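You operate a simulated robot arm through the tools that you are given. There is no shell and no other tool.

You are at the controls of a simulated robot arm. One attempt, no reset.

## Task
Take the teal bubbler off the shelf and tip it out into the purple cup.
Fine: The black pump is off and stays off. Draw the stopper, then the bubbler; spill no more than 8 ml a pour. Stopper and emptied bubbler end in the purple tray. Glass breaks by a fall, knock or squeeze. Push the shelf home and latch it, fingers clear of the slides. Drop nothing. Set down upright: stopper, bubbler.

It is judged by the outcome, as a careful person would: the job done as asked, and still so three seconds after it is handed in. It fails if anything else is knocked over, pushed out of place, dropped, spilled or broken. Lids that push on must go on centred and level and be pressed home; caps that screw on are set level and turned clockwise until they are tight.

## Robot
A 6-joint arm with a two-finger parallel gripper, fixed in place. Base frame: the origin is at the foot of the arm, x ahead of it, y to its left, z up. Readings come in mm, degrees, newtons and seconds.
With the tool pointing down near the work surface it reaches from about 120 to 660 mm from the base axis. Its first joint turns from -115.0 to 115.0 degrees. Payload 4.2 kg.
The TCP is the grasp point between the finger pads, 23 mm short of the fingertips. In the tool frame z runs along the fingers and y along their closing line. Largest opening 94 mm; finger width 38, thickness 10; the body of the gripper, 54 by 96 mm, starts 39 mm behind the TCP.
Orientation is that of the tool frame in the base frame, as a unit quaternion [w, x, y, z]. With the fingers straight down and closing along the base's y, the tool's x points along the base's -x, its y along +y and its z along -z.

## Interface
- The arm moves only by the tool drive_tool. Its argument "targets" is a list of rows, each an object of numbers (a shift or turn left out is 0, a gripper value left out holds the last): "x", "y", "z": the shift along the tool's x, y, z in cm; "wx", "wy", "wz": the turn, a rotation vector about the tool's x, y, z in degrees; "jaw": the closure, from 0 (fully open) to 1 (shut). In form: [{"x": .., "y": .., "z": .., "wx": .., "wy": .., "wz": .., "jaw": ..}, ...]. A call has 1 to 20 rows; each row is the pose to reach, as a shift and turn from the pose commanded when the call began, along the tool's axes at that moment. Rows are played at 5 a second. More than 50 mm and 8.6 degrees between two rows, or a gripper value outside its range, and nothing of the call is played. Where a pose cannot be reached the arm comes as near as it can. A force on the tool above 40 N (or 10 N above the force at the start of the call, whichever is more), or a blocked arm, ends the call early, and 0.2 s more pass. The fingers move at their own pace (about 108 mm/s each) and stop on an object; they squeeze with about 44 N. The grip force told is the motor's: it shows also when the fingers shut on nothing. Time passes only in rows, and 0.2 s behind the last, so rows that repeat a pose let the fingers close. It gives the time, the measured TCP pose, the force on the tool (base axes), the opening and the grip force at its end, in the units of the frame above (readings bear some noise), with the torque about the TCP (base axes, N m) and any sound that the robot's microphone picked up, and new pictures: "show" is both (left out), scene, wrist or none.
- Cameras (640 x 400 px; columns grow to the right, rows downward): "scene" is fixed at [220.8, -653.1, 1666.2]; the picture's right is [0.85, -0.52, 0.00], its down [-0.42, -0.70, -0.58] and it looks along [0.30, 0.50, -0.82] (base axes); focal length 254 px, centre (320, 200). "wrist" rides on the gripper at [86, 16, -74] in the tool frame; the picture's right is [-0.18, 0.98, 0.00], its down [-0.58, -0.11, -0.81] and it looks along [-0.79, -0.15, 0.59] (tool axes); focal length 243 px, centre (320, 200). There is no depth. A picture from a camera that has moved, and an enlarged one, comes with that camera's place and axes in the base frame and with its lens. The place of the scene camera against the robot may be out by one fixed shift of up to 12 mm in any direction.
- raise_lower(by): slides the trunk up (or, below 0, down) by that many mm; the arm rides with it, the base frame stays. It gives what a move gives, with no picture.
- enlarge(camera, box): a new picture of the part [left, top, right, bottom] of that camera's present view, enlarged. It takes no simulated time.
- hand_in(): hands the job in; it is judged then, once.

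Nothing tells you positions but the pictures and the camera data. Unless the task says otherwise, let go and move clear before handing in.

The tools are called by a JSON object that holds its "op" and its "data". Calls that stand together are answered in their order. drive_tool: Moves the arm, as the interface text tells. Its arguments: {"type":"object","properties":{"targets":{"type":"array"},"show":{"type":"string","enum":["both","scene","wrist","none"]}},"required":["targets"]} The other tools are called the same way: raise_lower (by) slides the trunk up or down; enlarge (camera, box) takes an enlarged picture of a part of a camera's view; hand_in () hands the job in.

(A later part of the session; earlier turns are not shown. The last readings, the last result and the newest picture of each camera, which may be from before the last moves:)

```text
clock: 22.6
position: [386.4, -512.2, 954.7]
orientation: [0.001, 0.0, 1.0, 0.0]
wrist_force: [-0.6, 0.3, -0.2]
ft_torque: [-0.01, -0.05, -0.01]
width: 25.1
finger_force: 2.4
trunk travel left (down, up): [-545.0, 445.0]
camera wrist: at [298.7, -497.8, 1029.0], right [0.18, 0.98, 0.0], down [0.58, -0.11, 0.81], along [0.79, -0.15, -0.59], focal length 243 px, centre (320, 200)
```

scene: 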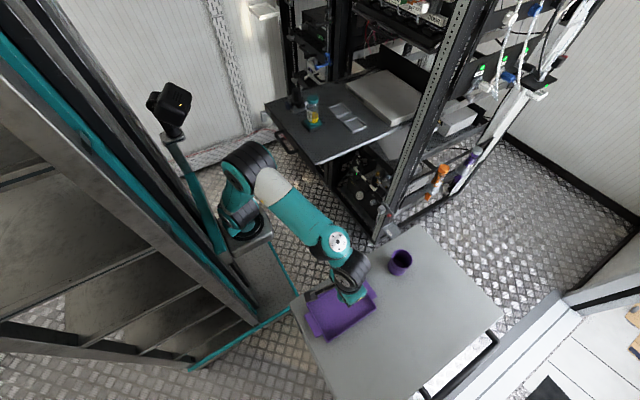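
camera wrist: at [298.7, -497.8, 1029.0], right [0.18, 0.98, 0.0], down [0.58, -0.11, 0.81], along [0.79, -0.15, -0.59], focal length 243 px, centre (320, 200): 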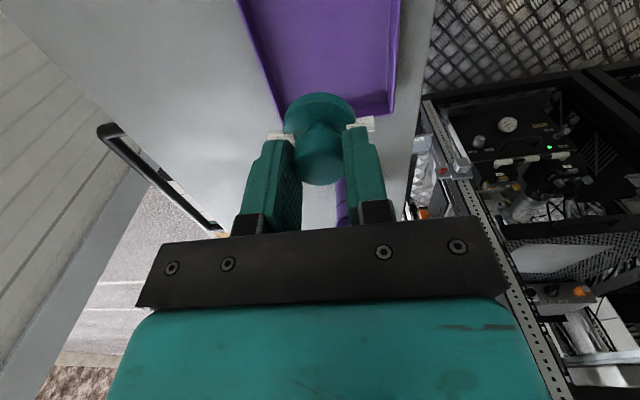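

From the two heights, the tray rim is at about z = 750, spanning x 293..491 and y -583..-443. I'll place the stopper toward the -x end (about x = 332), leaving the other end for the bubbler, and come down partway first.

{"op": "drive_tool", "data": {"targets": [{"x": 1.8, "z": 2, "jaw": 0.78}, {"x": 3.6, "z": 4, "jaw": 0.78}, {"x": 5.4, "z": 6.5, "jaw": 0.78}, {"x": 5.4, "z": 9.0, "jaw": 0.78}]}}

{"op": "enlarge", "data": {"camera": "wrist", "box": [200, 0, 460, 200]}}

{"op": "enlarge", "data": {"camera": "scene", "box": [290, 250, 410, 350]}}

```text
clock: 23.6
position: [331.3, -512.3, 862.7]
orientation: [0.0, 0.0, 1.0, 0.0]
wrist_force: [-0.3, -0.2, -0.6]
ft_torque: [0.01, -0.02, 0.01]
width: 23.7
finger_force: 44.1
trunk travel left (down, up): [-545.0, 445.0]
camera wrist: at [243.9, -498.0, 938.4], right [0.18, 0.98, 0.0], down [0.58, -0.11, 0.81], along [0.79, -0.15, -0.59], focal length 243 px, centre (320, 200)
```

scene: 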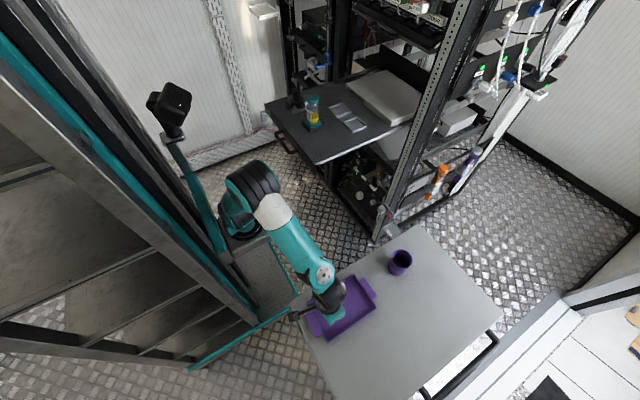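
wrist: 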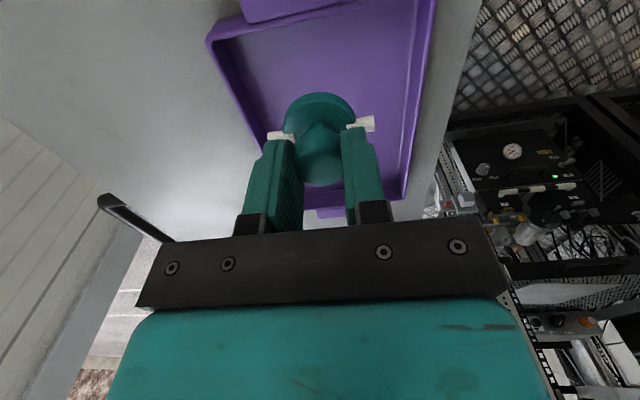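

```text
2.00 times, centred on (330, 100) of wrist
camera zoom: at [243.9, -498.0, 938.4], right [0.18, 0.98, 0.0], down [0.58, -0.11, 0.81], along [0.79, -0.15, -0.59], focal length 485 px, centre (300, 400)
```

zoom: 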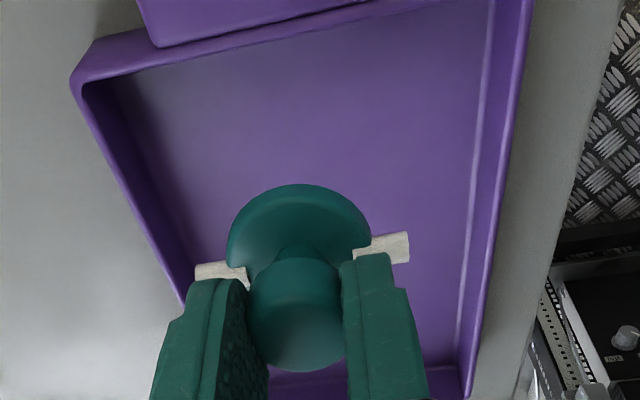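

```text
4.00 times, centred on (350, 300) of scene
camera zoom: at [220.8, -653.1, 1666.2], right [0.85, -0.52, 0.0], down [-0.42, -0.7, -0.58], along [0.3, 0.5, -0.82], focal length 1018 px, centre (200, -200)
```

zoom: 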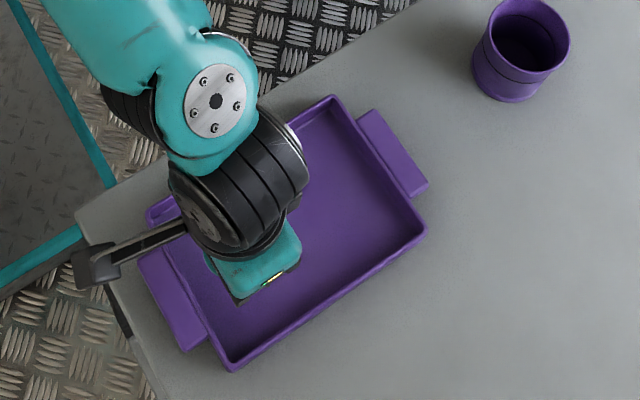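

Re-measured, the tray spans about x 296..491 and y -588..-443, with its rim near z = 755. The stopper is well inside at (331, -512). I'll lower it in stages, using fine steps near contact.

{"op": "drive_tool", "data": {"targets": [{"z": 1.5}, {"z": 3.0}, {"z": 4.5}]}}

{"op": "enlarge", "data": {"camera": "wrist", "box": [200, 0, 440, 150]}}

{"op": "enlarge", "data": {"camera": "scene", "box": [300, 270, 380, 345]}}

```text
clock: 24.4
position: [330.9, -511.8, 820.2]
orientation: [0.0, 0.001, 1.0, 0.0]
wrist_force: [-0.5, -0.3, 0.2]
ft_torque: [-0.03, 0.0, -0.01]
width: 23.7
finger_force: 43.9
trunk travel left (down, up): [-545.0, 445.0]
camera wrist: at [244.1, -496.4, 894.4], right [0.18, 0.98, 0.0], down [0.58, -0.11, 0.81], along [0.79, -0.15, -0.59], focal length 243 px, centre (320, 200)
```

scene: 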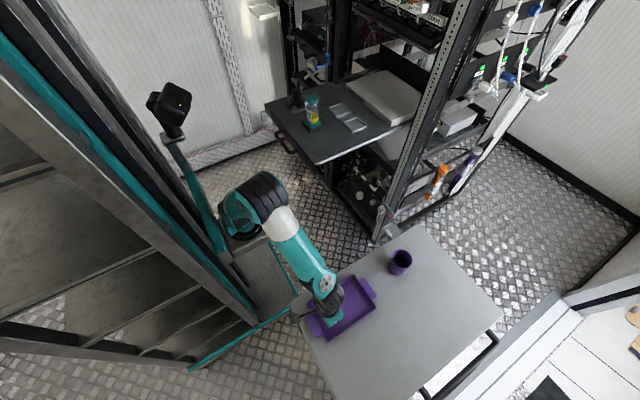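
wrist: 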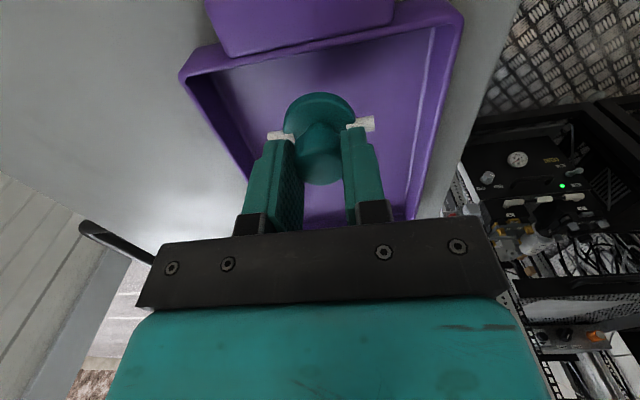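

```text
2.67 times, centred on (320, 75) of wrist
camera zoom: at [244.1, -496.4, 894.4], right [0.18, 0.98, 0.0], down [0.58, -0.11, 0.81], along [0.79, -0.15, -0.59], focal length 647 px, centre (320, 533)
```

zoom: 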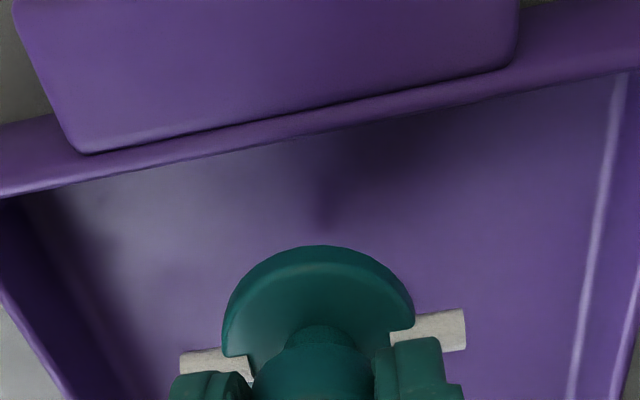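

```text
5.33 times, centred on (340, 308) of scene
camera zoom: at [220.8, -653.1, 1666.2], right [0.85, -0.52, 0.0], down [-0.42, -0.7, -0.58], along [0.3, 0.5, -0.82], focal length 1357 px, centre (213, -373)
```

zoom: 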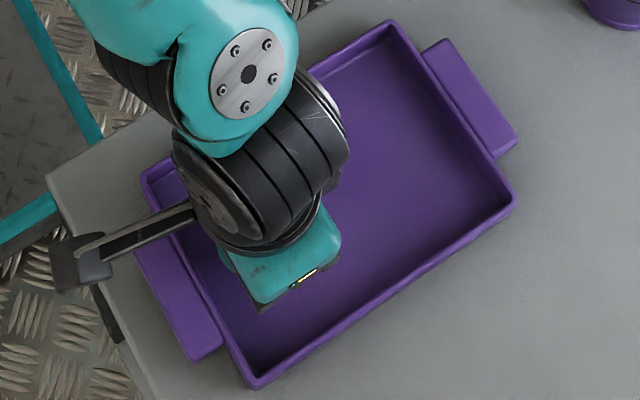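

The stopper hangs clear above the tray floor. I'll continue down in small increments, watching the force.

{"op": "drive_tool", "data": {"targets": [{"z": 0.3}, {"z": 0.6}, {"z": 0.9}, {"z": 1.2}], "show": "none"}}

{"op": "drive_tool", "data": {"targets": [{"z": 0.1}, {"z": 0.2}, {"z": 0.3}, {"z": 0.4}], "show": "none"}}

```text
clock: 25.4
position: [330.7, -512.0, 807.4]
orientation: [0.0, 0.001, 1.0, 0.001]
wrist_force: [0.7, 0.1, -0.5]
ft_torque: [0.0, -0.01, 0.0]
width: 23.3
finger_force: 44.0
trunk travel left (down, up): [-545.0, 445.0]
```

```text
clock: 26.4
position: [331.0, -513.4, 803.2]
orientation: [0.0, 0.001, 1.0, 0.0]
wrist_force: [-0.3, -0.6, 0.0]
ft_torque: [0.01, -0.03, -0.03]
width: 23.1
finger_force: 43.8
trunk travel left (down, up): [-545.0, 445.0]
```

{"op": "drive_tool", "data": {"targets": [{"z": 0.1}, {"z": 0.2}, {"z": 0.3}, {"z": 0.4}], "show": "wrist"}}

{"op": "enlarge", "data": {"camera": "wrist", "box": [220, 40, 420, 200]}}

```text
clock: 27.4
position: [330.5, -512.7, 800.6]
orientation: [0.001, 0.0, 1.0, 0.0]
wrist_force: [-0.5, -1.4, 12.0]
ft_torque: [-0.08, 0.03, -0.02]
width: 23.6
finger_force: 43.7
trunk travel left (down, up): [-545.0, 445.0]
camera wrist: at [244.7, -497.6, 874.9], right [0.18, 0.98, 0.0], down [0.58, -0.11, 0.81], along [0.79, -0.15, -0.59], focal length 243 px, centre (320, 200)
```

wrist: 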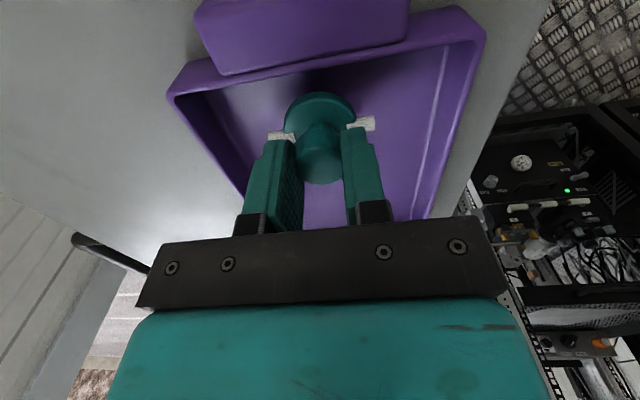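

```text
2.50 times, centred on (320, 120) of wrist
camera zoom: at [244.7, -497.6, 874.9], right [0.18, 0.98, 0.0], down [0.58, -0.11, 0.81], along [0.79, -0.15, -0.59], focal length 606 px, centre (320, 400)
```

zoom: 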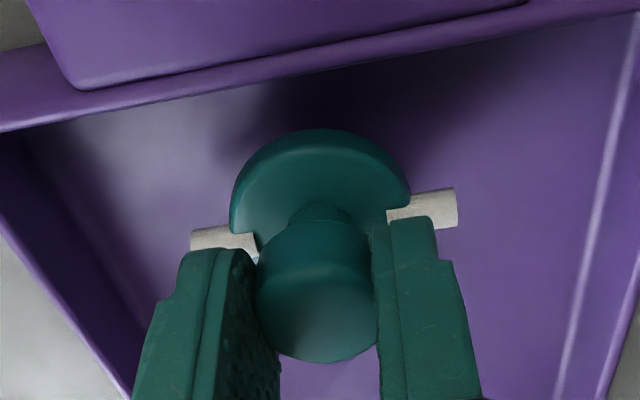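

The tube touched down with 12 N at TCP z ≈ 801. I'll back off about 1 mm so only a light contact force remains before releasing slowly.

{"op": "drive_tool", "data": {"targets": [{"z": -0.05}, {"z": -0.1}, {"z": -0.1}], "show": "none"}}

```text
clock: 28.2
position: [331.7, -512.4, 799.8]
orientation: [0.0, -0.001, 1.0, -0.001]
wrist_force: [-1.1, -1.6, 12.8]
ft_torque: [-0.06, 0.1, 0.0]
width: 23.4
finger_force: 43.7
trunk travel left (down, up): [-545.0, 445.0]
```

{"op": "drive_tool", "data": {"targets": [{"z": -0.05}, {"z": -0.1}, {"z": -0.1}], "show": "none"}}

```text
clock: 29.0
position: [331.4, -511.8, 800.2]
orientation: [0.0, 0.0, 1.0, 0.001]
wrist_force: [-0.1, 0.4, -0.5]
ft_torque: [0.0, 0.0, 0.03]
width: 23.4
finger_force: 44.2
trunk travel left (down, up): [-545.0, 445.0]
```

{"op": "drive_tool", "data": {"targets": [{"z": 0.03}, {"z": 0.05}, {"z": 0.05}], "show": "none"}}

```text
clock: 29.8
position: [330.4, -512.3, 802.3]
orientation: [0.0, -0.001, 1.0, 0.0]
wrist_force: [0.6, 0.0, 0.5]
ft_torque: [0.02, -0.03, 0.02]
width: 23.4
finger_force: 44.1
trunk travel left (down, up): [-545.0, 445.0]
```

{"op": "drive_tool", "data": {"targets": [{"z": 0.02}, {"z": 0.03}, {"z": 0.03}], "show": "none"}}

```text
clock: 30.6
position: [330.8, -513.0, 801.0]
orientation: [0.0, 0.0, 1.0, 0.0]
wrist_force: [-0.3, -1.1, 1.4]
ft_torque: [-0.04, 0.02, -0.03]
width: 23.5
finger_force: 43.5
trunk travel left (down, up): [-545.0, 445.0]
```

Light contact of about 1.4 N. I'll release in tiny symmetric steps and look at whether the stopper stands.

{"op": "drive_tool", "data": {"targets": [{"jaw": 0.765}, {"jaw": 0.755}, {"jaw": 0.745}, {"jaw": 0.737}, {"jaw": 0.73}, {"jaw": 0.724}, {"jaw": 0.718}, {"jaw": 0.713}, {"jaw": 0.708}, {"jaw": 0.703}, {"jaw": 0.698}, {"jaw": 0.69}, {"jaw": 0.69}], "show": "wrist"}}

{"op": "enlarge", "data": {"camera": "wrist", "box": [220, 40, 420, 200]}}

```text
clock: 33.4
position: [331.1, -511.4, 801.0]
orientation: [0.0, 0.0, 1.0, -0.001]
wrist_force: [-0.5, 0.5, 0.8]
ft_torque: [-0.02, 0.0, -0.01]
width: 29.2
finger_force: 0.0
trunk travel left (down, up): [-545.0, 445.0]
camera wrist: at [244.7, -497.1, 875.0], right [0.18, 0.98, 0.0], down [0.58, -0.11, 0.81], along [0.79, -0.15, -0.59], focal length 243 px, centre (320, 200)
```

wrist: 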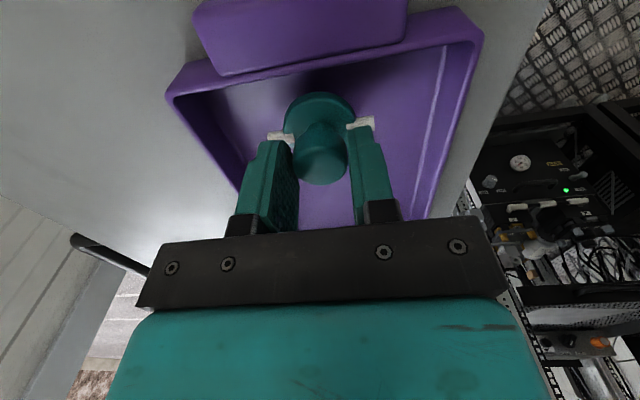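

```text
2.50 times, centred on (320, 120) of wrist
camera zoom: at [244.7, -497.1, 875.0], right [0.18, 0.98, 0.0], down [0.58, -0.11, 0.81], along [0.79, -0.15, -0.59], focal length 606 px, centre (320, 400)
```

zoom: 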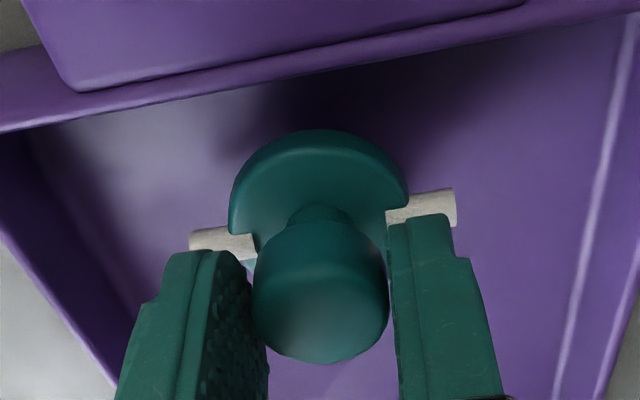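

The stopper stays upright with small gaps on both sides. I'll open further symmetrically and watch.

{"op": "drive_tool", "data": {"targets": [{"jaw": 0.68}, {"jaw": 0.67}, {"jaw": 0.65}, {"jaw": 0.62}, {"jaw": 0.58}, {"jaw": 0.5}, {"jaw": 0.4}, {"jaw": 0.4}], "show": "wrist"}}

{"op": "enlarge", "data": {"camera": "wrist", "box": [220, 40, 420, 200]}}

```text
clock: 35.2
position: [330.6, -513.0, 800.7]
orientation: [0.001, 0.0, 1.0, -0.001]
wrist_force: [0.3, 0.6, 0.1]
ft_torque: [-0.03, -0.03, 0.01]
width: 56.4
finger_force: 0.1
trunk travel left (down, up): [-545.0, 445.0]
camera wrist: at [244.7, -497.1, 875.0], right [0.18, 0.98, 0.0], down [0.58, -0.11, 0.81], along [0.79, -0.15, -0.59], focal length 243 px, centre (320, 200)
```

wrist: 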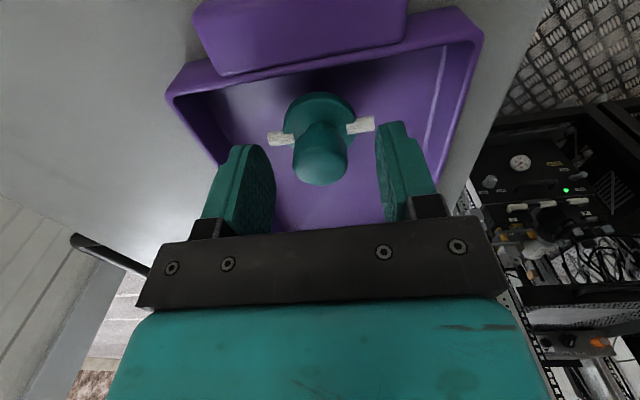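

```text
2.50 times, centred on (320, 120) of wrist
camera zoom: at [244.7, -497.1, 875.0], right [0.18, 0.98, 0.0], down [0.58, -0.11, 0.81], along [0.79, -0.15, -0.59], focal length 606 px, centre (320, 400)
```

zoom: 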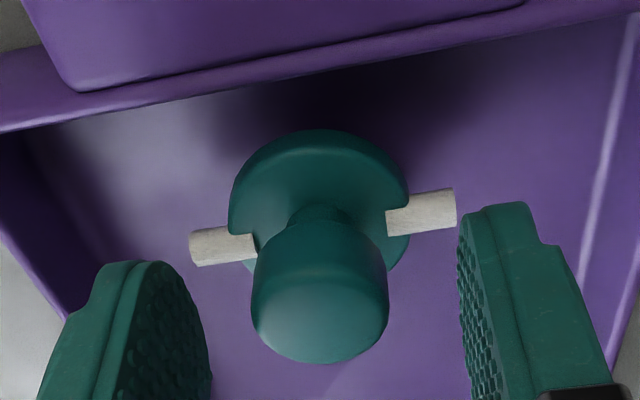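

The stopper stands upright in the tray on its own. I'll raise the hand straight up, clear of it.

{"op": "drive_tool", "data": {"targets": [{"z": -0.5, "jaw": 0.3}, {"z": -1.5, "jaw": 0.2}, {"z": -3.0, "jaw": 0.1}, {"z": -5.5, "jaw": 0}, {"z": -9.0}, {"z": -13.0}, {"z": -17.0}]}}

{"op": "enlarge", "data": {"camera": "wrist", "box": [240, 0, 440, 125]}}

{"op": "enlarge", "data": {"camera": "wrist", "box": [260, 100, 420, 260]}}

```text
clock: 36.8
position: [331.5, -511.1, 969.8]
orientation: [0.0, 0.0, 1.0, 0.0]
wrist_force: [0.4, -1.0, 0.3]
ft_torque: [0.06, -0.01, 0.0]
width: 94.2
finger_force: 0.1
trunk travel left (down, up): [-545.0, 445.0]
camera wrist: at [245.2, -495.9, 1044.4], right [0.18, 0.98, 0.0], down [0.58, -0.11, 0.81], along [0.79, -0.15, -0.59], focal length 243 px, centre (320, 200)
```

scene: 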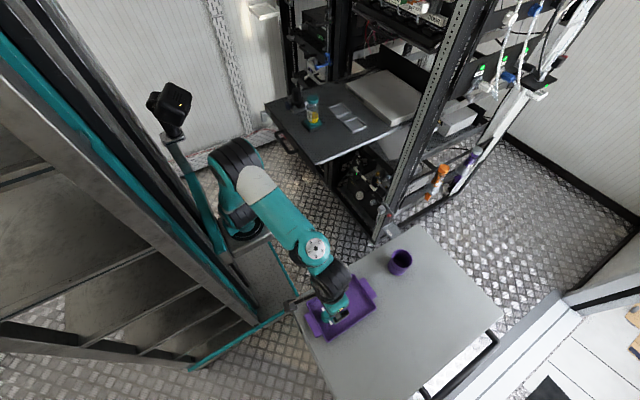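
wrist: 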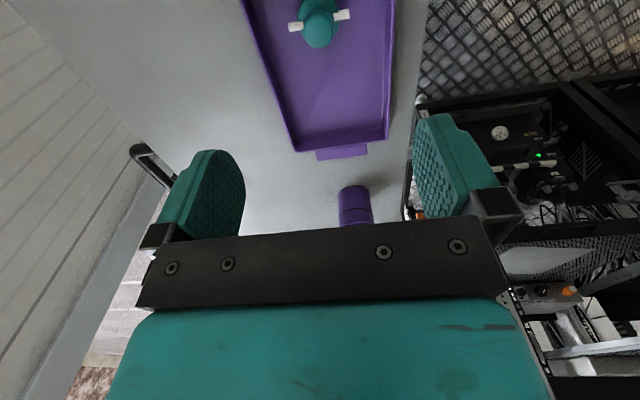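

```text
3.20 times, centred on (340, 62) of wrist
camera zoom: at [245.2, -495.9, 1044.4], right [0.18, 0.98, 0.0], down [0.58, -0.11, 0.81], along [0.79, -0.15, -0.59], focal length 776 px, centre (256, 640)
```

zoom: 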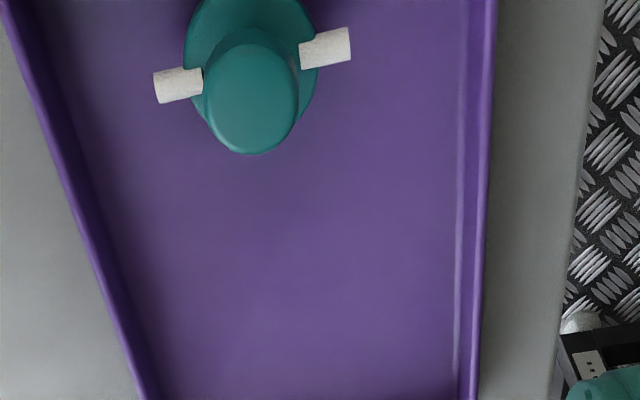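

```text
2.50 times, centred on (340, 180) of wrist
camera zoom: at [245.2, -495.9, 1044.4], right [0.18, 0.98, 0.0], down [0.58, -0.11, 0.81], along [0.79, -0.15, -0.59], focal length 606 px, centre (270, 250)
```

zoom: 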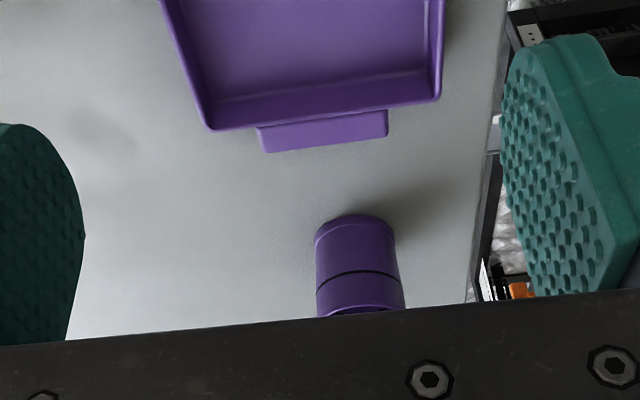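

The stopper stays standing. Now I'll move over toward the cup to measure it and the tray's free end precisely.

{"op": "drive_tool", "data": {"targets": [{"x": -4.0}, {"x": -8.0}, {"x": -12.0}, {"x": -16.0}, {"x": -20.0}], "show": "wrist"}}

{"op": "enlarge", "data": {"camera": "wrist", "box": [260, 60, 420, 160]}}

{"op": "drive_tool", "data": {"targets": [{"z": 2}, {"z": 4}, {"z": 6}], "show": "wrist"}}

{"op": "enlarge", "data": {"camera": "wrist", "box": [260, 60, 420, 160]}}

```text
clock: 38.0
position: [531.6, -513.9, 969.3]
orientation: [0.0, 0.002, 1.0, 0.001]
wrist_force: [-0.2, -0.9, -0.5]
ft_torque: [-0.03, -0.04, 0.01]
width: 94.0
finger_force: 0.0
trunk travel left (down, up): [-545.0, 445.0]
camera wrist: at [445.1, -498.7, 1043.9], right [0.19, 0.98, 0.0], down [0.58, -0.11, 0.81], along [0.79, -0.15, -0.59], focal length 243 px, centre (320, 200)
```

wrist: 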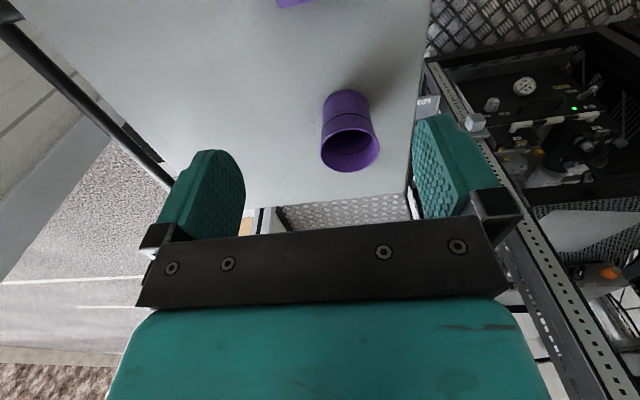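

```text
4.00 times, centred on (340, 110) of wrist
camera zoom: at [445.1, -498.7, 1043.9], right [0.19, 0.98, 0.0], down [0.58, -0.11, 0.81], along [0.79, -0.15, -0.59], focal length 970 px, centre (240, 560)
```

zoom: 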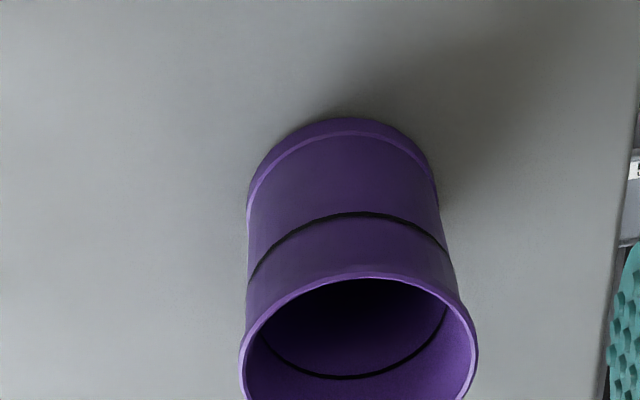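

```text
clock: 38.8
position: [530.4, -513.4, 911.8]
orientation: [0.0, 0.0, 1.0, 0.001]
wrist_force: [-0.3, -0.4, -0.5]
ft_torque: [0.01, 0.01, -0.01]
width: 93.8
finger_force: 0.0
trunk travel left (down, up): [-545.0, 445.0]
camera wrist: at [444.4, -497.2, 986.0], right [0.18, 0.98, 0.0], down [0.58, -0.11, 0.81], along [0.79, -0.15, -0.59], focal length 243 px, centre (320, 200)
```

wrist: 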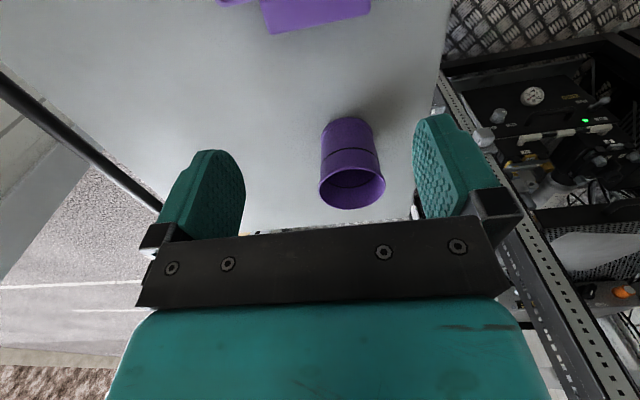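

```text
4.00 times, centred on (340, 110) of wrist
camera zoom: at [444.4, -497.2, 986.0], right [0.18, 0.98, 0.0], down [0.58, -0.11, 0.81], along [0.79, -0.15, -0.59], focal length 970 px, centre (240, 560)
```

zoom: 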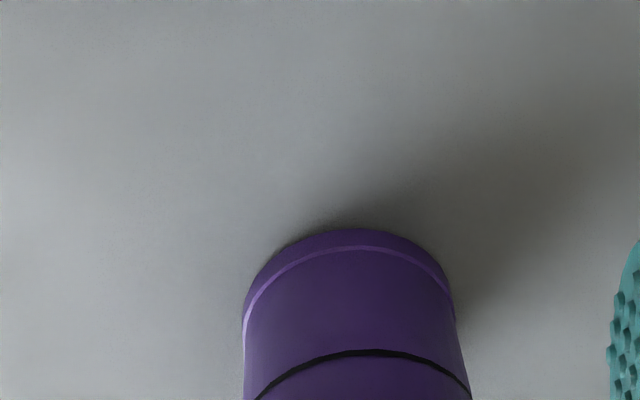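

The cup measures about 72 mm across, centred near (647, -500), with its rim at about z = 820 and the table at about 731. Now I want to find the arm's base axis from its bracket in the scene view, to plan a comfortable horizontal grasp.

{"op": "enlarge", "data": {"camera": "scene", "box": [180, 130, 340, 260]}}

{"op": "enlarge", "data": {"camera": "scene", "box": [280, 230, 440, 330]}}

```text
3.08 times, centred on (260, 195) of scene
camera zoom: at [220.8, -653.1, 1666.2], right [0.85, -0.52, 0.0], down [-0.42, -0.7, -0.58], along [0.3, 0.5, -0.82], focal length 783 px, centre (505, 215)
```

zoom: 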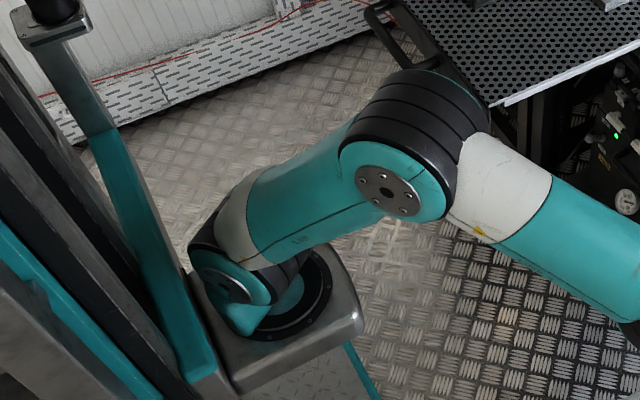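

```text
4.00 times, centred on (360, 280) of scene
camera zoom: at [220.8, -653.1, 1666.2], right [0.85, -0.52, 0.0], down [-0.42, -0.7, -0.58], along [0.3, 0.5, -0.82], focal length 1018 px, centre (160, -120)
```

zoom: 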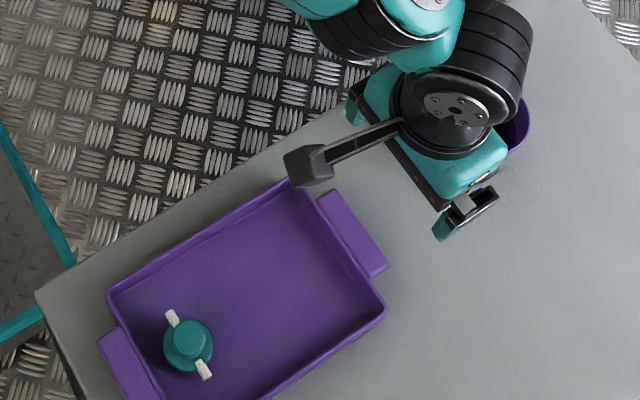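

The arm's base axis appears to be near (250, -88), so every target is comfortably in range. I'll raise the trunk back up, move clear beside the shelf, and re-orient the hand there: roll first, then tilt to horizontal with the camera on top.

{"op": "drive_tool", "data": {"targets": [{"z": -3}, {"z": -6}, {"z": -9}], "show": "none"}}

{"op": "raise_lower", "data": {"by": 280}}

{"op": "drive_tool", "data": {"targets": [{"x": -0.6, "y": 4.0, "wz": 8}, {"x": -1.2, "y": 8.0, "wz": 16}, {"x": -1.8, "y": 12.0, "wz": 24}, {"x": -2.4, "y": 16.0, "wz": 32}, {"x": -3.0, "y": 20.0, "wz": 40}, {"x": -3.6, "y": 24.0, "wz": 48}, {"x": -4.2, "y": 28.0, "wz": 56}, {"x": -4.8, "y": 30.0, "wz": 64}, {"x": -4.8, "y": 31.0, "wz": 72}, {"x": -4.8, "y": 31.0, "wz": 80}, {"x": -4.8, "y": 31.0, "wz": 88}, {"x": -4.8, "y": 31.0, "wz": 96}, {"x": -4.8, "y": 31.0, "wz": 104}, {"x": -4.8, "y": 31.0, "wz": 112}, {"x": -4.8, "y": 31.0, "wz": 120}, {"x": -4.8, "y": 31.0, "wz": 128}, {"x": -4.8, "y": 31.0, "wz": 135}]}}

```text
clock: 39.6
position: [530.3, -513.9, 1004.0]
orientation: [0.0, 0.0, 1.0, 0.0]
wrist_force: [0.8, -0.8, 0.4]
ft_torque: [0.02, 0.02, -0.06]
width: 94.0
finger_force: 0.1
trunk travel left (down, up): [-545.0, 445.0]
```

```text
clock: 42.5
position: [529.4, -513.8, 1285.0]
orientation: [0.0, 0.0, 1.0, 0.0]
wrist_force: [-0.4, 0.2, -0.6]
ft_torque: [0.01, 0.01, 0.0]
width: 93.9
finger_force: 0.1
trunk travel left (down, up): [-825.0, 165.0]
```

```text
clock: 46.1
position: [578.6, -204.0, 1284.0]
orientation: [0.001, 0.925, 0.381, 0.0]
wrist_force: [0.0, 0.8, 0.0]
ft_torque: [-0.02, 0.02, -0.02]
width: 94.2
finger_force: 0.1
trunk travel left (down, up): [-825.0, 165.0]
camera wrist: at [650.8, -156.4, 1359.3], right [0.56, -0.83, 0.0], down [-0.49, -0.33, 0.81], along [-0.67, -0.45, -0.59], focal length 243 px, centre (320, 200)
```

scene: 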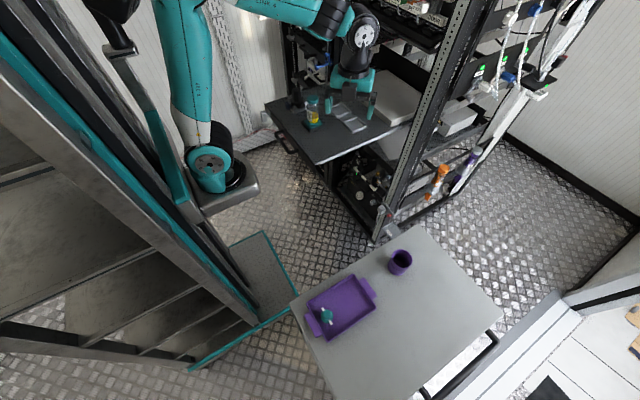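
wrist: 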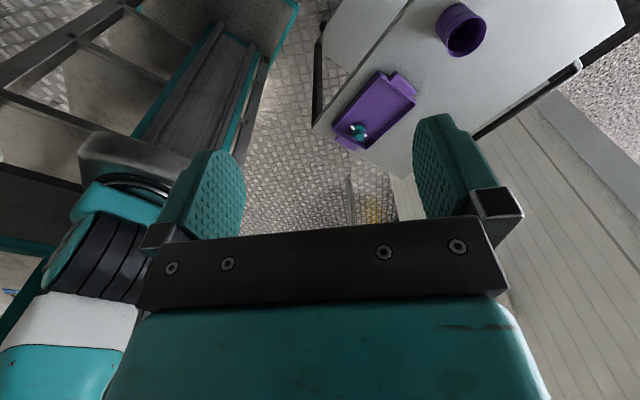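

The roll worked and the stopper is still upright in the tray. Now I'll tilt the tool toward horizontal, in two stages.

{"op": "drive_tool", "data": {"targets": [{"wy": 8}, {"wy": 16}, {"wy": 24}, {"wy": 32}, {"wy": 40}, {"wy": 48}]}}

```text
clock: 47.5
position: [579.3, -204.6, 1284.0]
orientation: [-0.156, 0.843, 0.349, 0.378]
wrist_force: [0.5, 1.0, 0.7]
ft_torque: [0.01, -0.03, 0.03]
width: 93.8
finger_force: 0.2
trunk travel left (down, up): [-825.0, 165.0]
camera wrist: at [591.5, -214.4, 1399.1], right [0.61, -0.78, -0.14], down [-0.78, -0.62, 0.1], along [-0.17, 0.04, -0.99], focal length 243 px, centre (320, 200)
```

scene: 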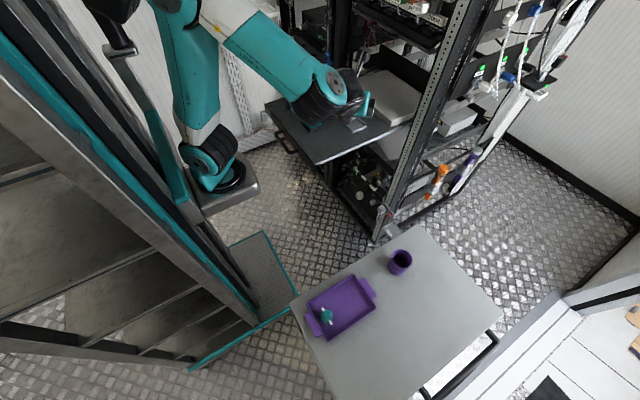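
wrist: 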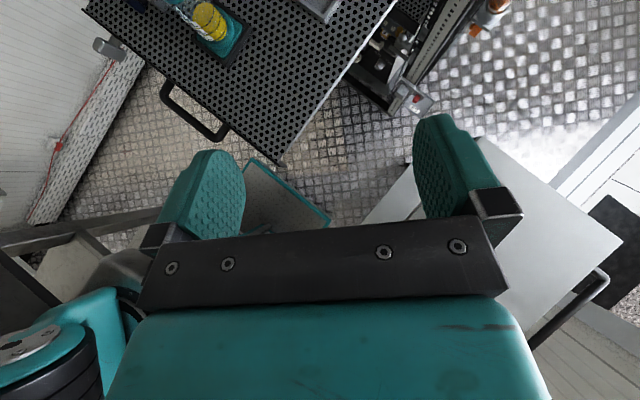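

Tilting works smoothly. Continuing to fully horizontal.

{"op": "drive_tool", "data": {"targets": [{"wy": 8}, {"wy": 16}, {"wy": 24}, {"wy": 32}, {"wy": 38}, {"wy": 42}]}}

```text
clock: 48.9
position: [581.0, -195.8, 1275.5]
orientation: [-0.243, 0.711, 0.292, 0.592]
wrist_force: [0.4, -0.1, -1.2]
ft_torque: [-0.01, -0.01, 0.01]
width: 93.7
finger_force: 0.2
out of reach, approached as far as the arm can: row 4, 5, 6
trunk travel left (down, up): [-825.0, 165.0]
camera wrist: at [552.0, -248.0, 1372.6], right [0.67, -0.72, -0.18], down [-0.72, -0.56, -0.42], along [0.21, 0.41, -0.89], focal length 243 px, centre (320, 200)
```

scene: 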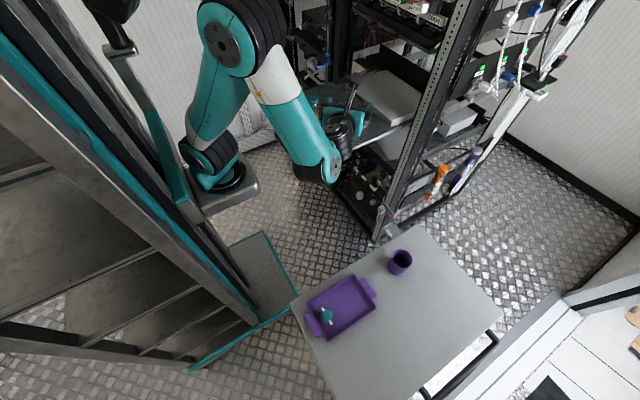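
wrist: 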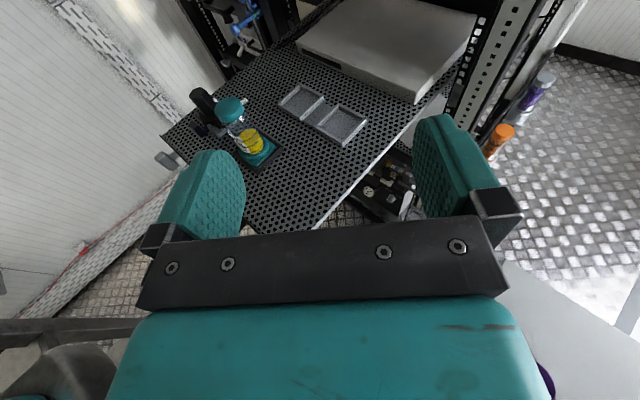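

The last 10° of tilt was out of reach here because the tool direction is far off the arm's plane. Moving over toward the bubbler brings it back into the plane, so I'll translate there at a safe height well above the bottle.

{"op": "drive_tool", "data": {"targets": [{"z": 2.4, "y": -1.7}, {"z": 4.8, "y": -3.3}, {"z": 7.3, "y": -5.0}, {"z": 9.7, "y": -6.7}, {"z": 12.1, "y": -8.4}, {"z": 14.5, "y": -10.0}, {"z": 16.9, "y": -11.7}, {"z": 19.4, "y": -13.4}, {"z": 21.8, "y": -15.0}, {"z": 24.2, "y": -16.7}, {"z": 24.2, "y": -16.7}]}}

```text
clock: 51.3
position: [631.1, 91.0, 1231.0]
orientation: [-0.242, 0.712, 0.293, 0.591]
wrist_force: [0.3, -0.1, -0.2]
ft_torque: [0.02, -0.01, -0.01]
width: 94.1
finger_force: 0.1
out of reach, approached as far as the arm can: row 6
trunk travel left (down, up): [-825.0, 165.0]
camera wrist: at [601.9, 37.9, 1329.5], right [0.67, -0.72, -0.18], down [-0.72, -0.56, -0.42], along [0.21, 0.41, -0.89], focal length 243 px, centre (320, 200)
```

scene: 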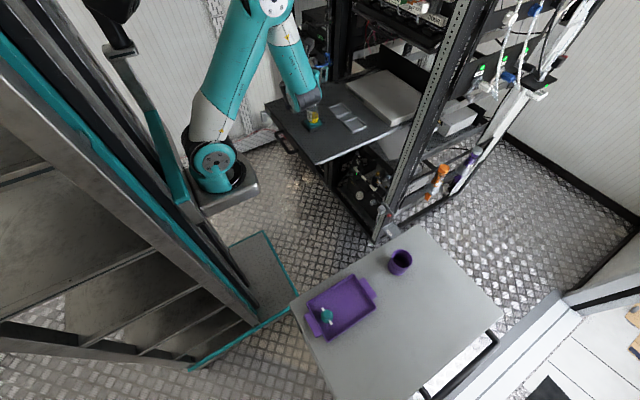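
wrist: 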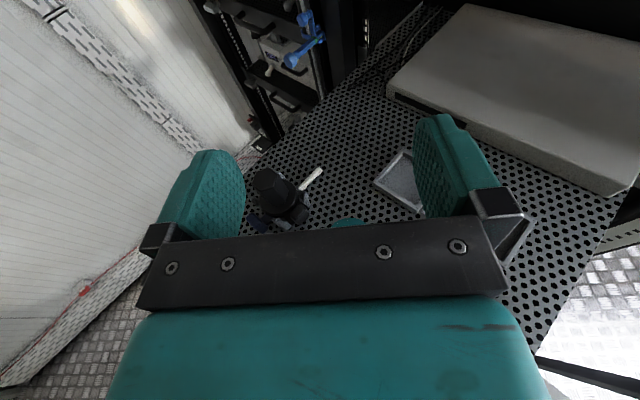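

I'm now above the bubbler with the tool about 10° short of horizontal. I'll try completing the tilt here.

{"op": "drive_tool", "data": {"targets": [{"wy": 4}, {"wy": 8}, {"wy": 10.5}]}}

```text
clock: 52.1
position: [651.2, 98.0, 1251.4]
orientation: [-0.268, 0.656, 0.271, 0.652]
wrist_force: [-0.6, 0.7, 0.6]
ft_torque: [0.0, 0.06, 0.0]
width: 94.1
finger_force: 0.1
out of reach, approached as far as the arm can: row 2, 3
trunk travel left (down, up): [-825.0, 165.0]
camera wrist: at [610.6, 33.6, 1338.8], right [0.69, -0.7, -0.18], down [-0.65, -0.49, -0.57], along [0.31, 0.52, -0.8], focal length 243 px, centre (320, 200)
```

scene: 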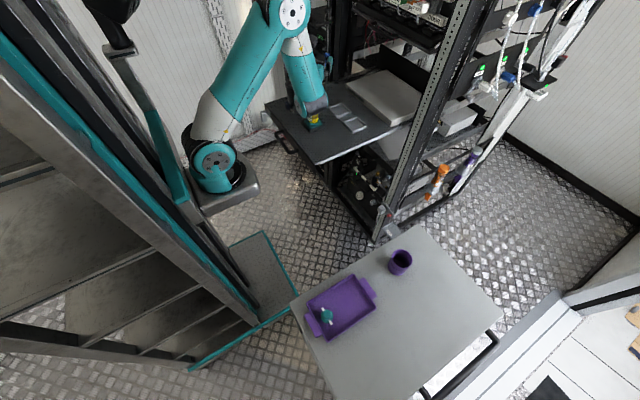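
wrist: 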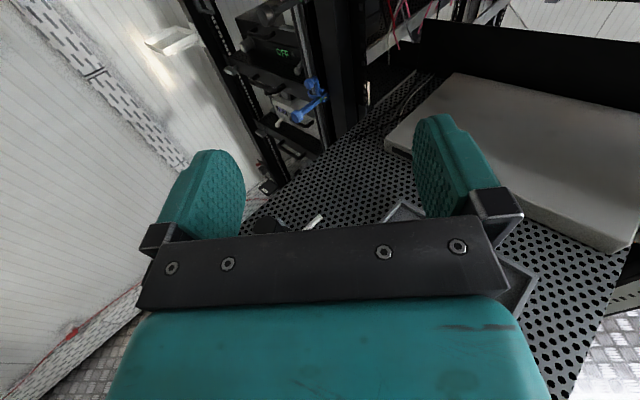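

The orientation is now horizontal, but the arm is too folded here and the position drifted about 20 mm. I'll move outward to unfold it, raise the trunk so the shoulder sits well above the wrist, and then come back in at bottle height.

{"op": "drive_tool", "data": {"targets": [{"z": 1.1, "y": 2.4, "wx": -5}, {"z": 2.2, "y": 4.8, "wx": -10}, {"z": 3.3, "y": 7.2, "wx": -15}, {"z": 4.35, "y": 9.7, "wx": -20}]}}

```text
clock: 53.1
position: [750.1, 60.9, 1251.6]
orientation: [-0.151, 0.691, 0.151, 0.691]
wrist_force: [-0.4, -0.1, -0.6]
ft_torque: [0.0, -0.04, 0.02]
width: 93.9
finger_force: 0.1
trunk travel left (down, up): [-825.0, 165.0]
camera wrist: at [689.5, 13.8, 1337.9], right [0.41, -0.89, -0.18], down [-0.78, -0.24, -0.58], along [0.48, 0.38, -0.79], focal length 243 px, centre (320, 200)
```

scene: 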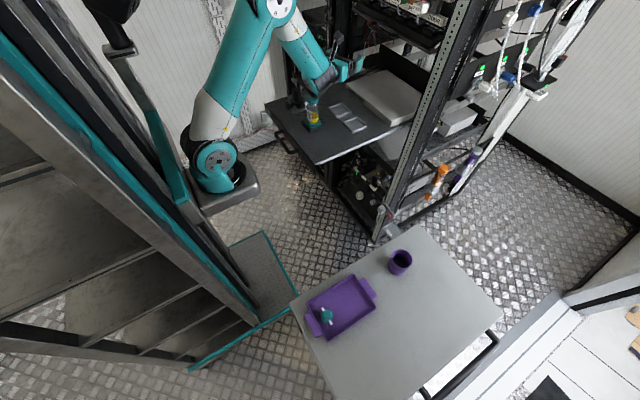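
wrist: 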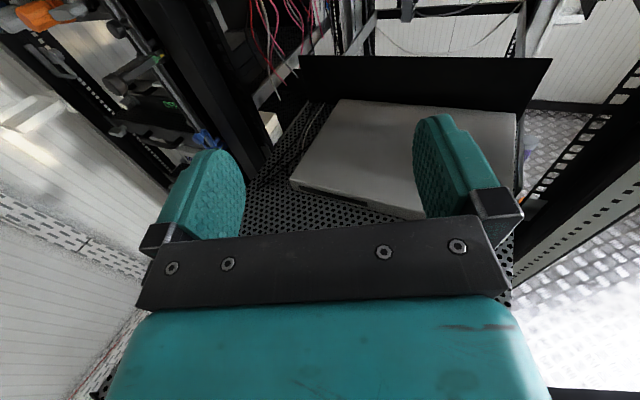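

That pose was reached exactly. Now I'll raise the trunk to its top and bring the hand down to z ≈ 1190 at this spot, well clear above the shelf contents.

{"op": "raise_lower", "data": {"by": 160}}

{"op": "drive_tool", "data": {"targets": [{"x": -3.5}, {"x": -7.0}, {"x": -10.5}, {"x": -14.0}, {"x": -17.5}, {"x": -20.0}, {"x": -22.0}]}}

```text
clock: 54.9
position: [750.5, 61.6, 1410.7]
orientation: [-0.152, 0.691, 0.153, 0.69]
wrist_force: [-1.3, 0.5, -0.4]
ft_torque: [0.0, 0.02, 0.0]
width: 94.1
finger_force: 0.0
trunk travel left (down, up): [-985.0, 5.0]
```

```text
clock: 56.5
position: [781.9, 68.1, 1196.1]
orientation: [-0.15, 0.692, 0.152, 0.689]
wrist_force: [-0.6, -1.0, -0.4]
ft_torque: [-0.01, 0.01, -0.03]
width: 94.1
finger_force: 0.1
out of reach, approached as far as the arm can: row 4, 5, 6, 7
trunk travel left (down, up): [-985.0, 5.0]
camera wrist: at [720.8, 22.1, 1282.5], right [0.41, -0.89, -0.18], down [-0.78, -0.24, -0.58], along [0.47, 0.38, -0.79], focal length 243 px, centre (320, 200)
```

scene: 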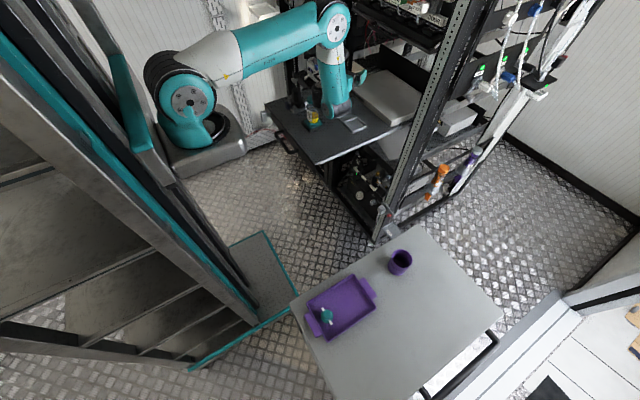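
wrist: 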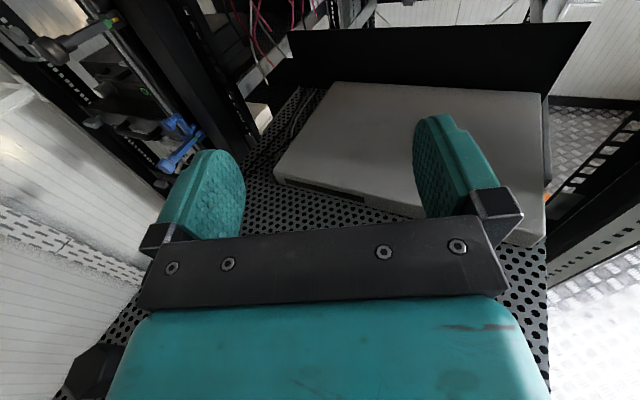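

Lowering here hit another reach limit. Let me look closely at how the arm is configured before choosing a better grasp direction.

{"op": "enlarge", "data": {"camera": "scene", "box": [140, 0, 380, 150]}}

{"op": "enlarge", "data": {"camera": "scene", "box": [280, 0, 400, 140]}}

```text
2.67 times, centred on (260, 75) of scene
camera zoom: at [220.8, -653.1, 1666.2], right [0.85, -0.52, 0.0], down [-0.42, -0.7, -0.58], along [0.3, 0.5, -0.82], focal length 678 px, centre (480, 533)
```

zoom: 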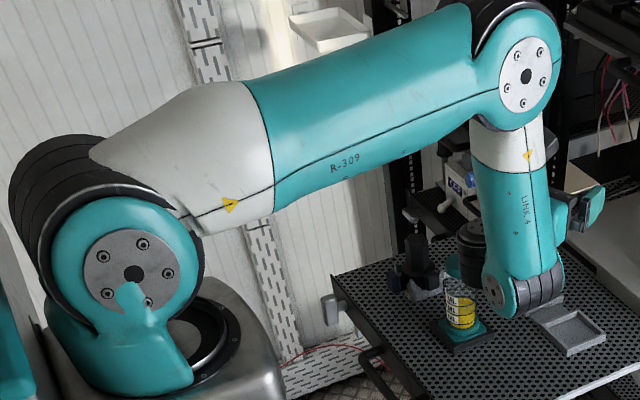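

```text
2.86 times, centred on (340, 70) of scene
camera zoom: at [220.8, -653.1, 1666.2], right [0.85, -0.52, 0.0], down [-0.42, -0.7, -0.58], along [0.3, 0.5, -0.82], focal length 727 px, centre (263, 571)
```

zoom: 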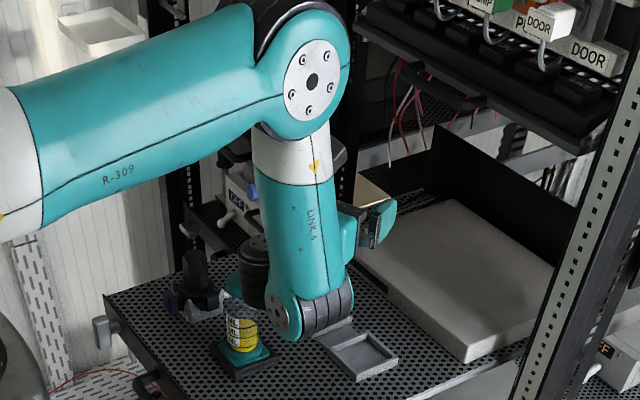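

The wrist geometry matters here, so I'll zoom right in on it.

{"op": "enlarge", "data": {"camera": "scene", "box": [298, 60, 378, 125]}}

{"op": "enlarge", "data": {"camera": "wrist", "box": [0, 200, 320, 400]}}

```text
6.15 times, centred on (338, 92) of scene
camera zoom: at [220.8, -653.1, 1666.2], right [0.85, -0.52, 0.0], down [-0.42, -0.7, -0.58], along [0.3, 0.5, -0.82], focal length 1565 px, centre (209, 862)
```

zoom: 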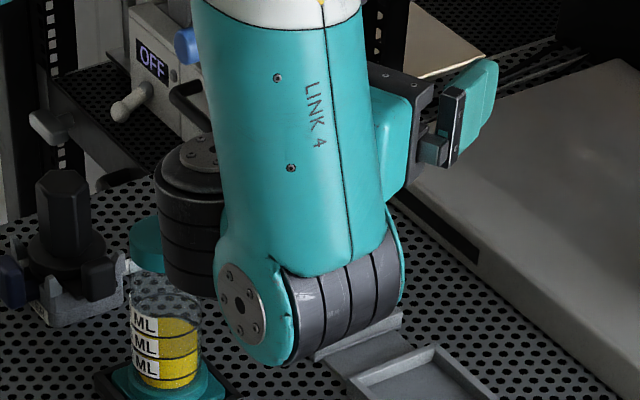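

```text
2.00 times, centred on (160, 300) of wrist
camera zoom: at [720.8, 22.1, 1282.5], right [0.41, -0.89, -0.18], down [-0.78, -0.24, -0.58], along [0.47, 0.38, -0.79], focal length 485 px, centre (640, 0)
```

zoom: 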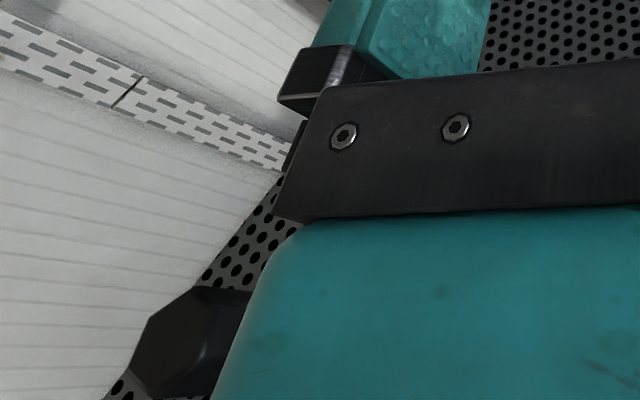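

The forearm was pointing straight down, so the wrist bend was at its limit. The remedy is the opposite of what I tried: a lower shoulder with the forearm reaching forward. I'll ratchet down in safe steps, raising the hand and then lowering the trunk, staying above the shelf throughout.

{"op": "drive_tool", "data": {"targets": [{"x": 4}, {"x": 8}, {"x": 12}, {"x": 16}, {"x": 20}], "show": "none"}}

{"op": "raise_lower", "data": {"by": -180}}

{"op": "drive_tool", "data": {"targets": [{"x": 4}, {"x": 8}, {"x": 12}, {"x": 16}, {"x": 20}], "show": "scene"}}

```text
clock: 57.7
position: [780.9, 69.4, 1399.8]
orientation: [-0.151, 0.691, 0.152, 0.69]
wrist_force: [1.1, 0.1, -0.9]
ft_torque: [0.04, 0.01, 0.0]
width: 94.0
finger_force: 0.0
trunk travel left (down, up): [-985.0, 5.0]
```

```text
clock: 59.7
position: [779.9, 69.3, 1218.1]
orientation: [-0.151, 0.691, 0.152, 0.691]
wrist_force: [0.1, -1.3, -0.5]
ft_torque: [0.0, 0.0, -0.01]
width: 94.0
finger_force: 0.0
trunk travel left (down, up): [-805.0, 185.0]
```

```text
clock: 60.9
position: [782.0, 71.4, 1420.2]
orientation: [-0.151, 0.691, 0.152, 0.69]
wrist_force: [0.1, 0.4, -0.7]
ft_torque: [0.02, -0.01, -0.02]
width: 94.1
finger_force: 0.1
trunk travel left (down, up): [-805.0, 185.0]
```

scene: 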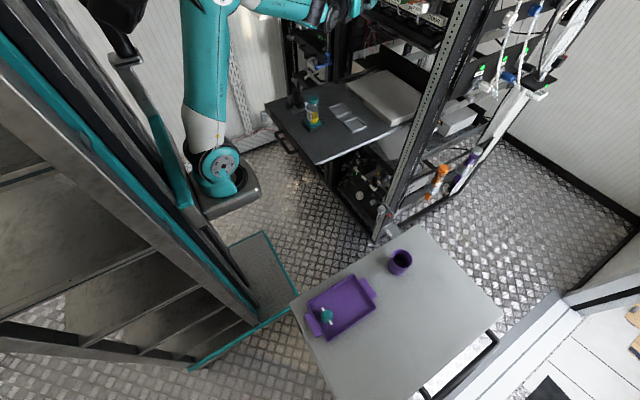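

Fully reachable so far, with the forearm now close to horizontal. Continuing the ratchet down.

{"op": "raise_lower", "data": {"by": -200}}

{"op": "drive_tool", "data": {"targets": [{"x": 3}, {"x": 6}, {"x": 9}], "show": "none"}}

{"op": "raise_lower", "data": {"by": -100}}

{"op": "drive_tool", "data": {"targets": [{"x": 0}], "show": "both"}}

```text
clock: 63.1
position: [781.3, 71.0, 1222.1]
orientation: [-0.15, 0.691, 0.151, 0.691]
wrist_force: [-0.2, -0.5, 0.0]
ft_torque: [-0.02, 0.04, 0.05]
width: 93.5
finger_force: 0.0
trunk travel left (down, up): [-605.0, 385.0]
```

```text
clock: 63.9
position: [778.1, 51.9, 1291.2]
orientation: [-0.146, 0.685, 0.167, 0.694]
wrist_force: [0.3, 0.6, 0.7]
ft_torque: [0.03, -0.01, 0.01]
width: 94.0
finger_force: 0.1
out of reach, approached as far as the arm can: row 1, 2, 3
trunk travel left (down, up): [-605.0, 385.0]
```

```text
clock: 65.2
position: [778.6, 53.6, 1191.6]
orientation: [-0.144, 0.685, 0.167, 0.695]
wrist_force: [0.4, -0.1, 0.1]
ft_torque: [-0.01, -0.01, 0.01]
width: 93.9
finger_force: 0.1
trunk travel left (down, up): [-505.0, 485.0]
```

```text
clock: 65.6
position: [778.0, 52.7, 1191.2]
orientation: [-0.146, 0.684, 0.168, 0.694]
wrist_force: [0.9, 0.1, -0.1]
ft_torque: [0.04, 0.01, 0.02]
width: 94.0
finger_force: 0.0
trunk travel left (down, up): [-505.0, 485.0]
camera wrist: at [716.7, 7.2, 1278.0], right [0.43, -0.89, -0.15], down [-0.76, -0.27, -0.59], along [0.48, 0.37, -0.79], focal length 243 px, centre (320, 200)
```

scene: 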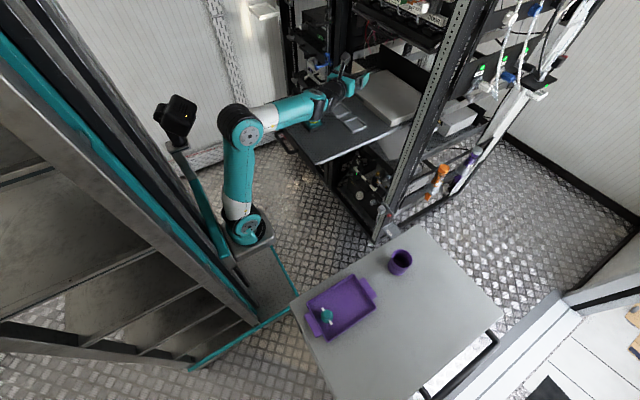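
wrist: 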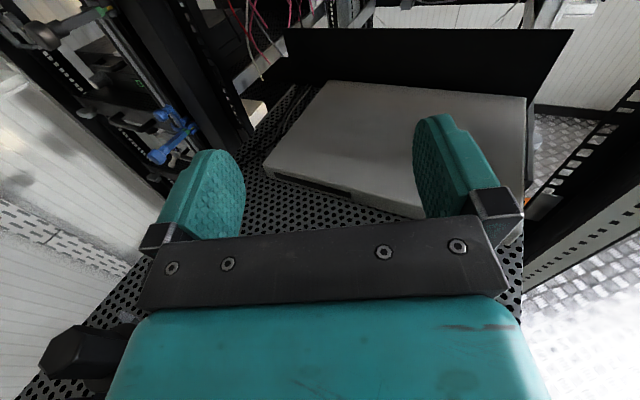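

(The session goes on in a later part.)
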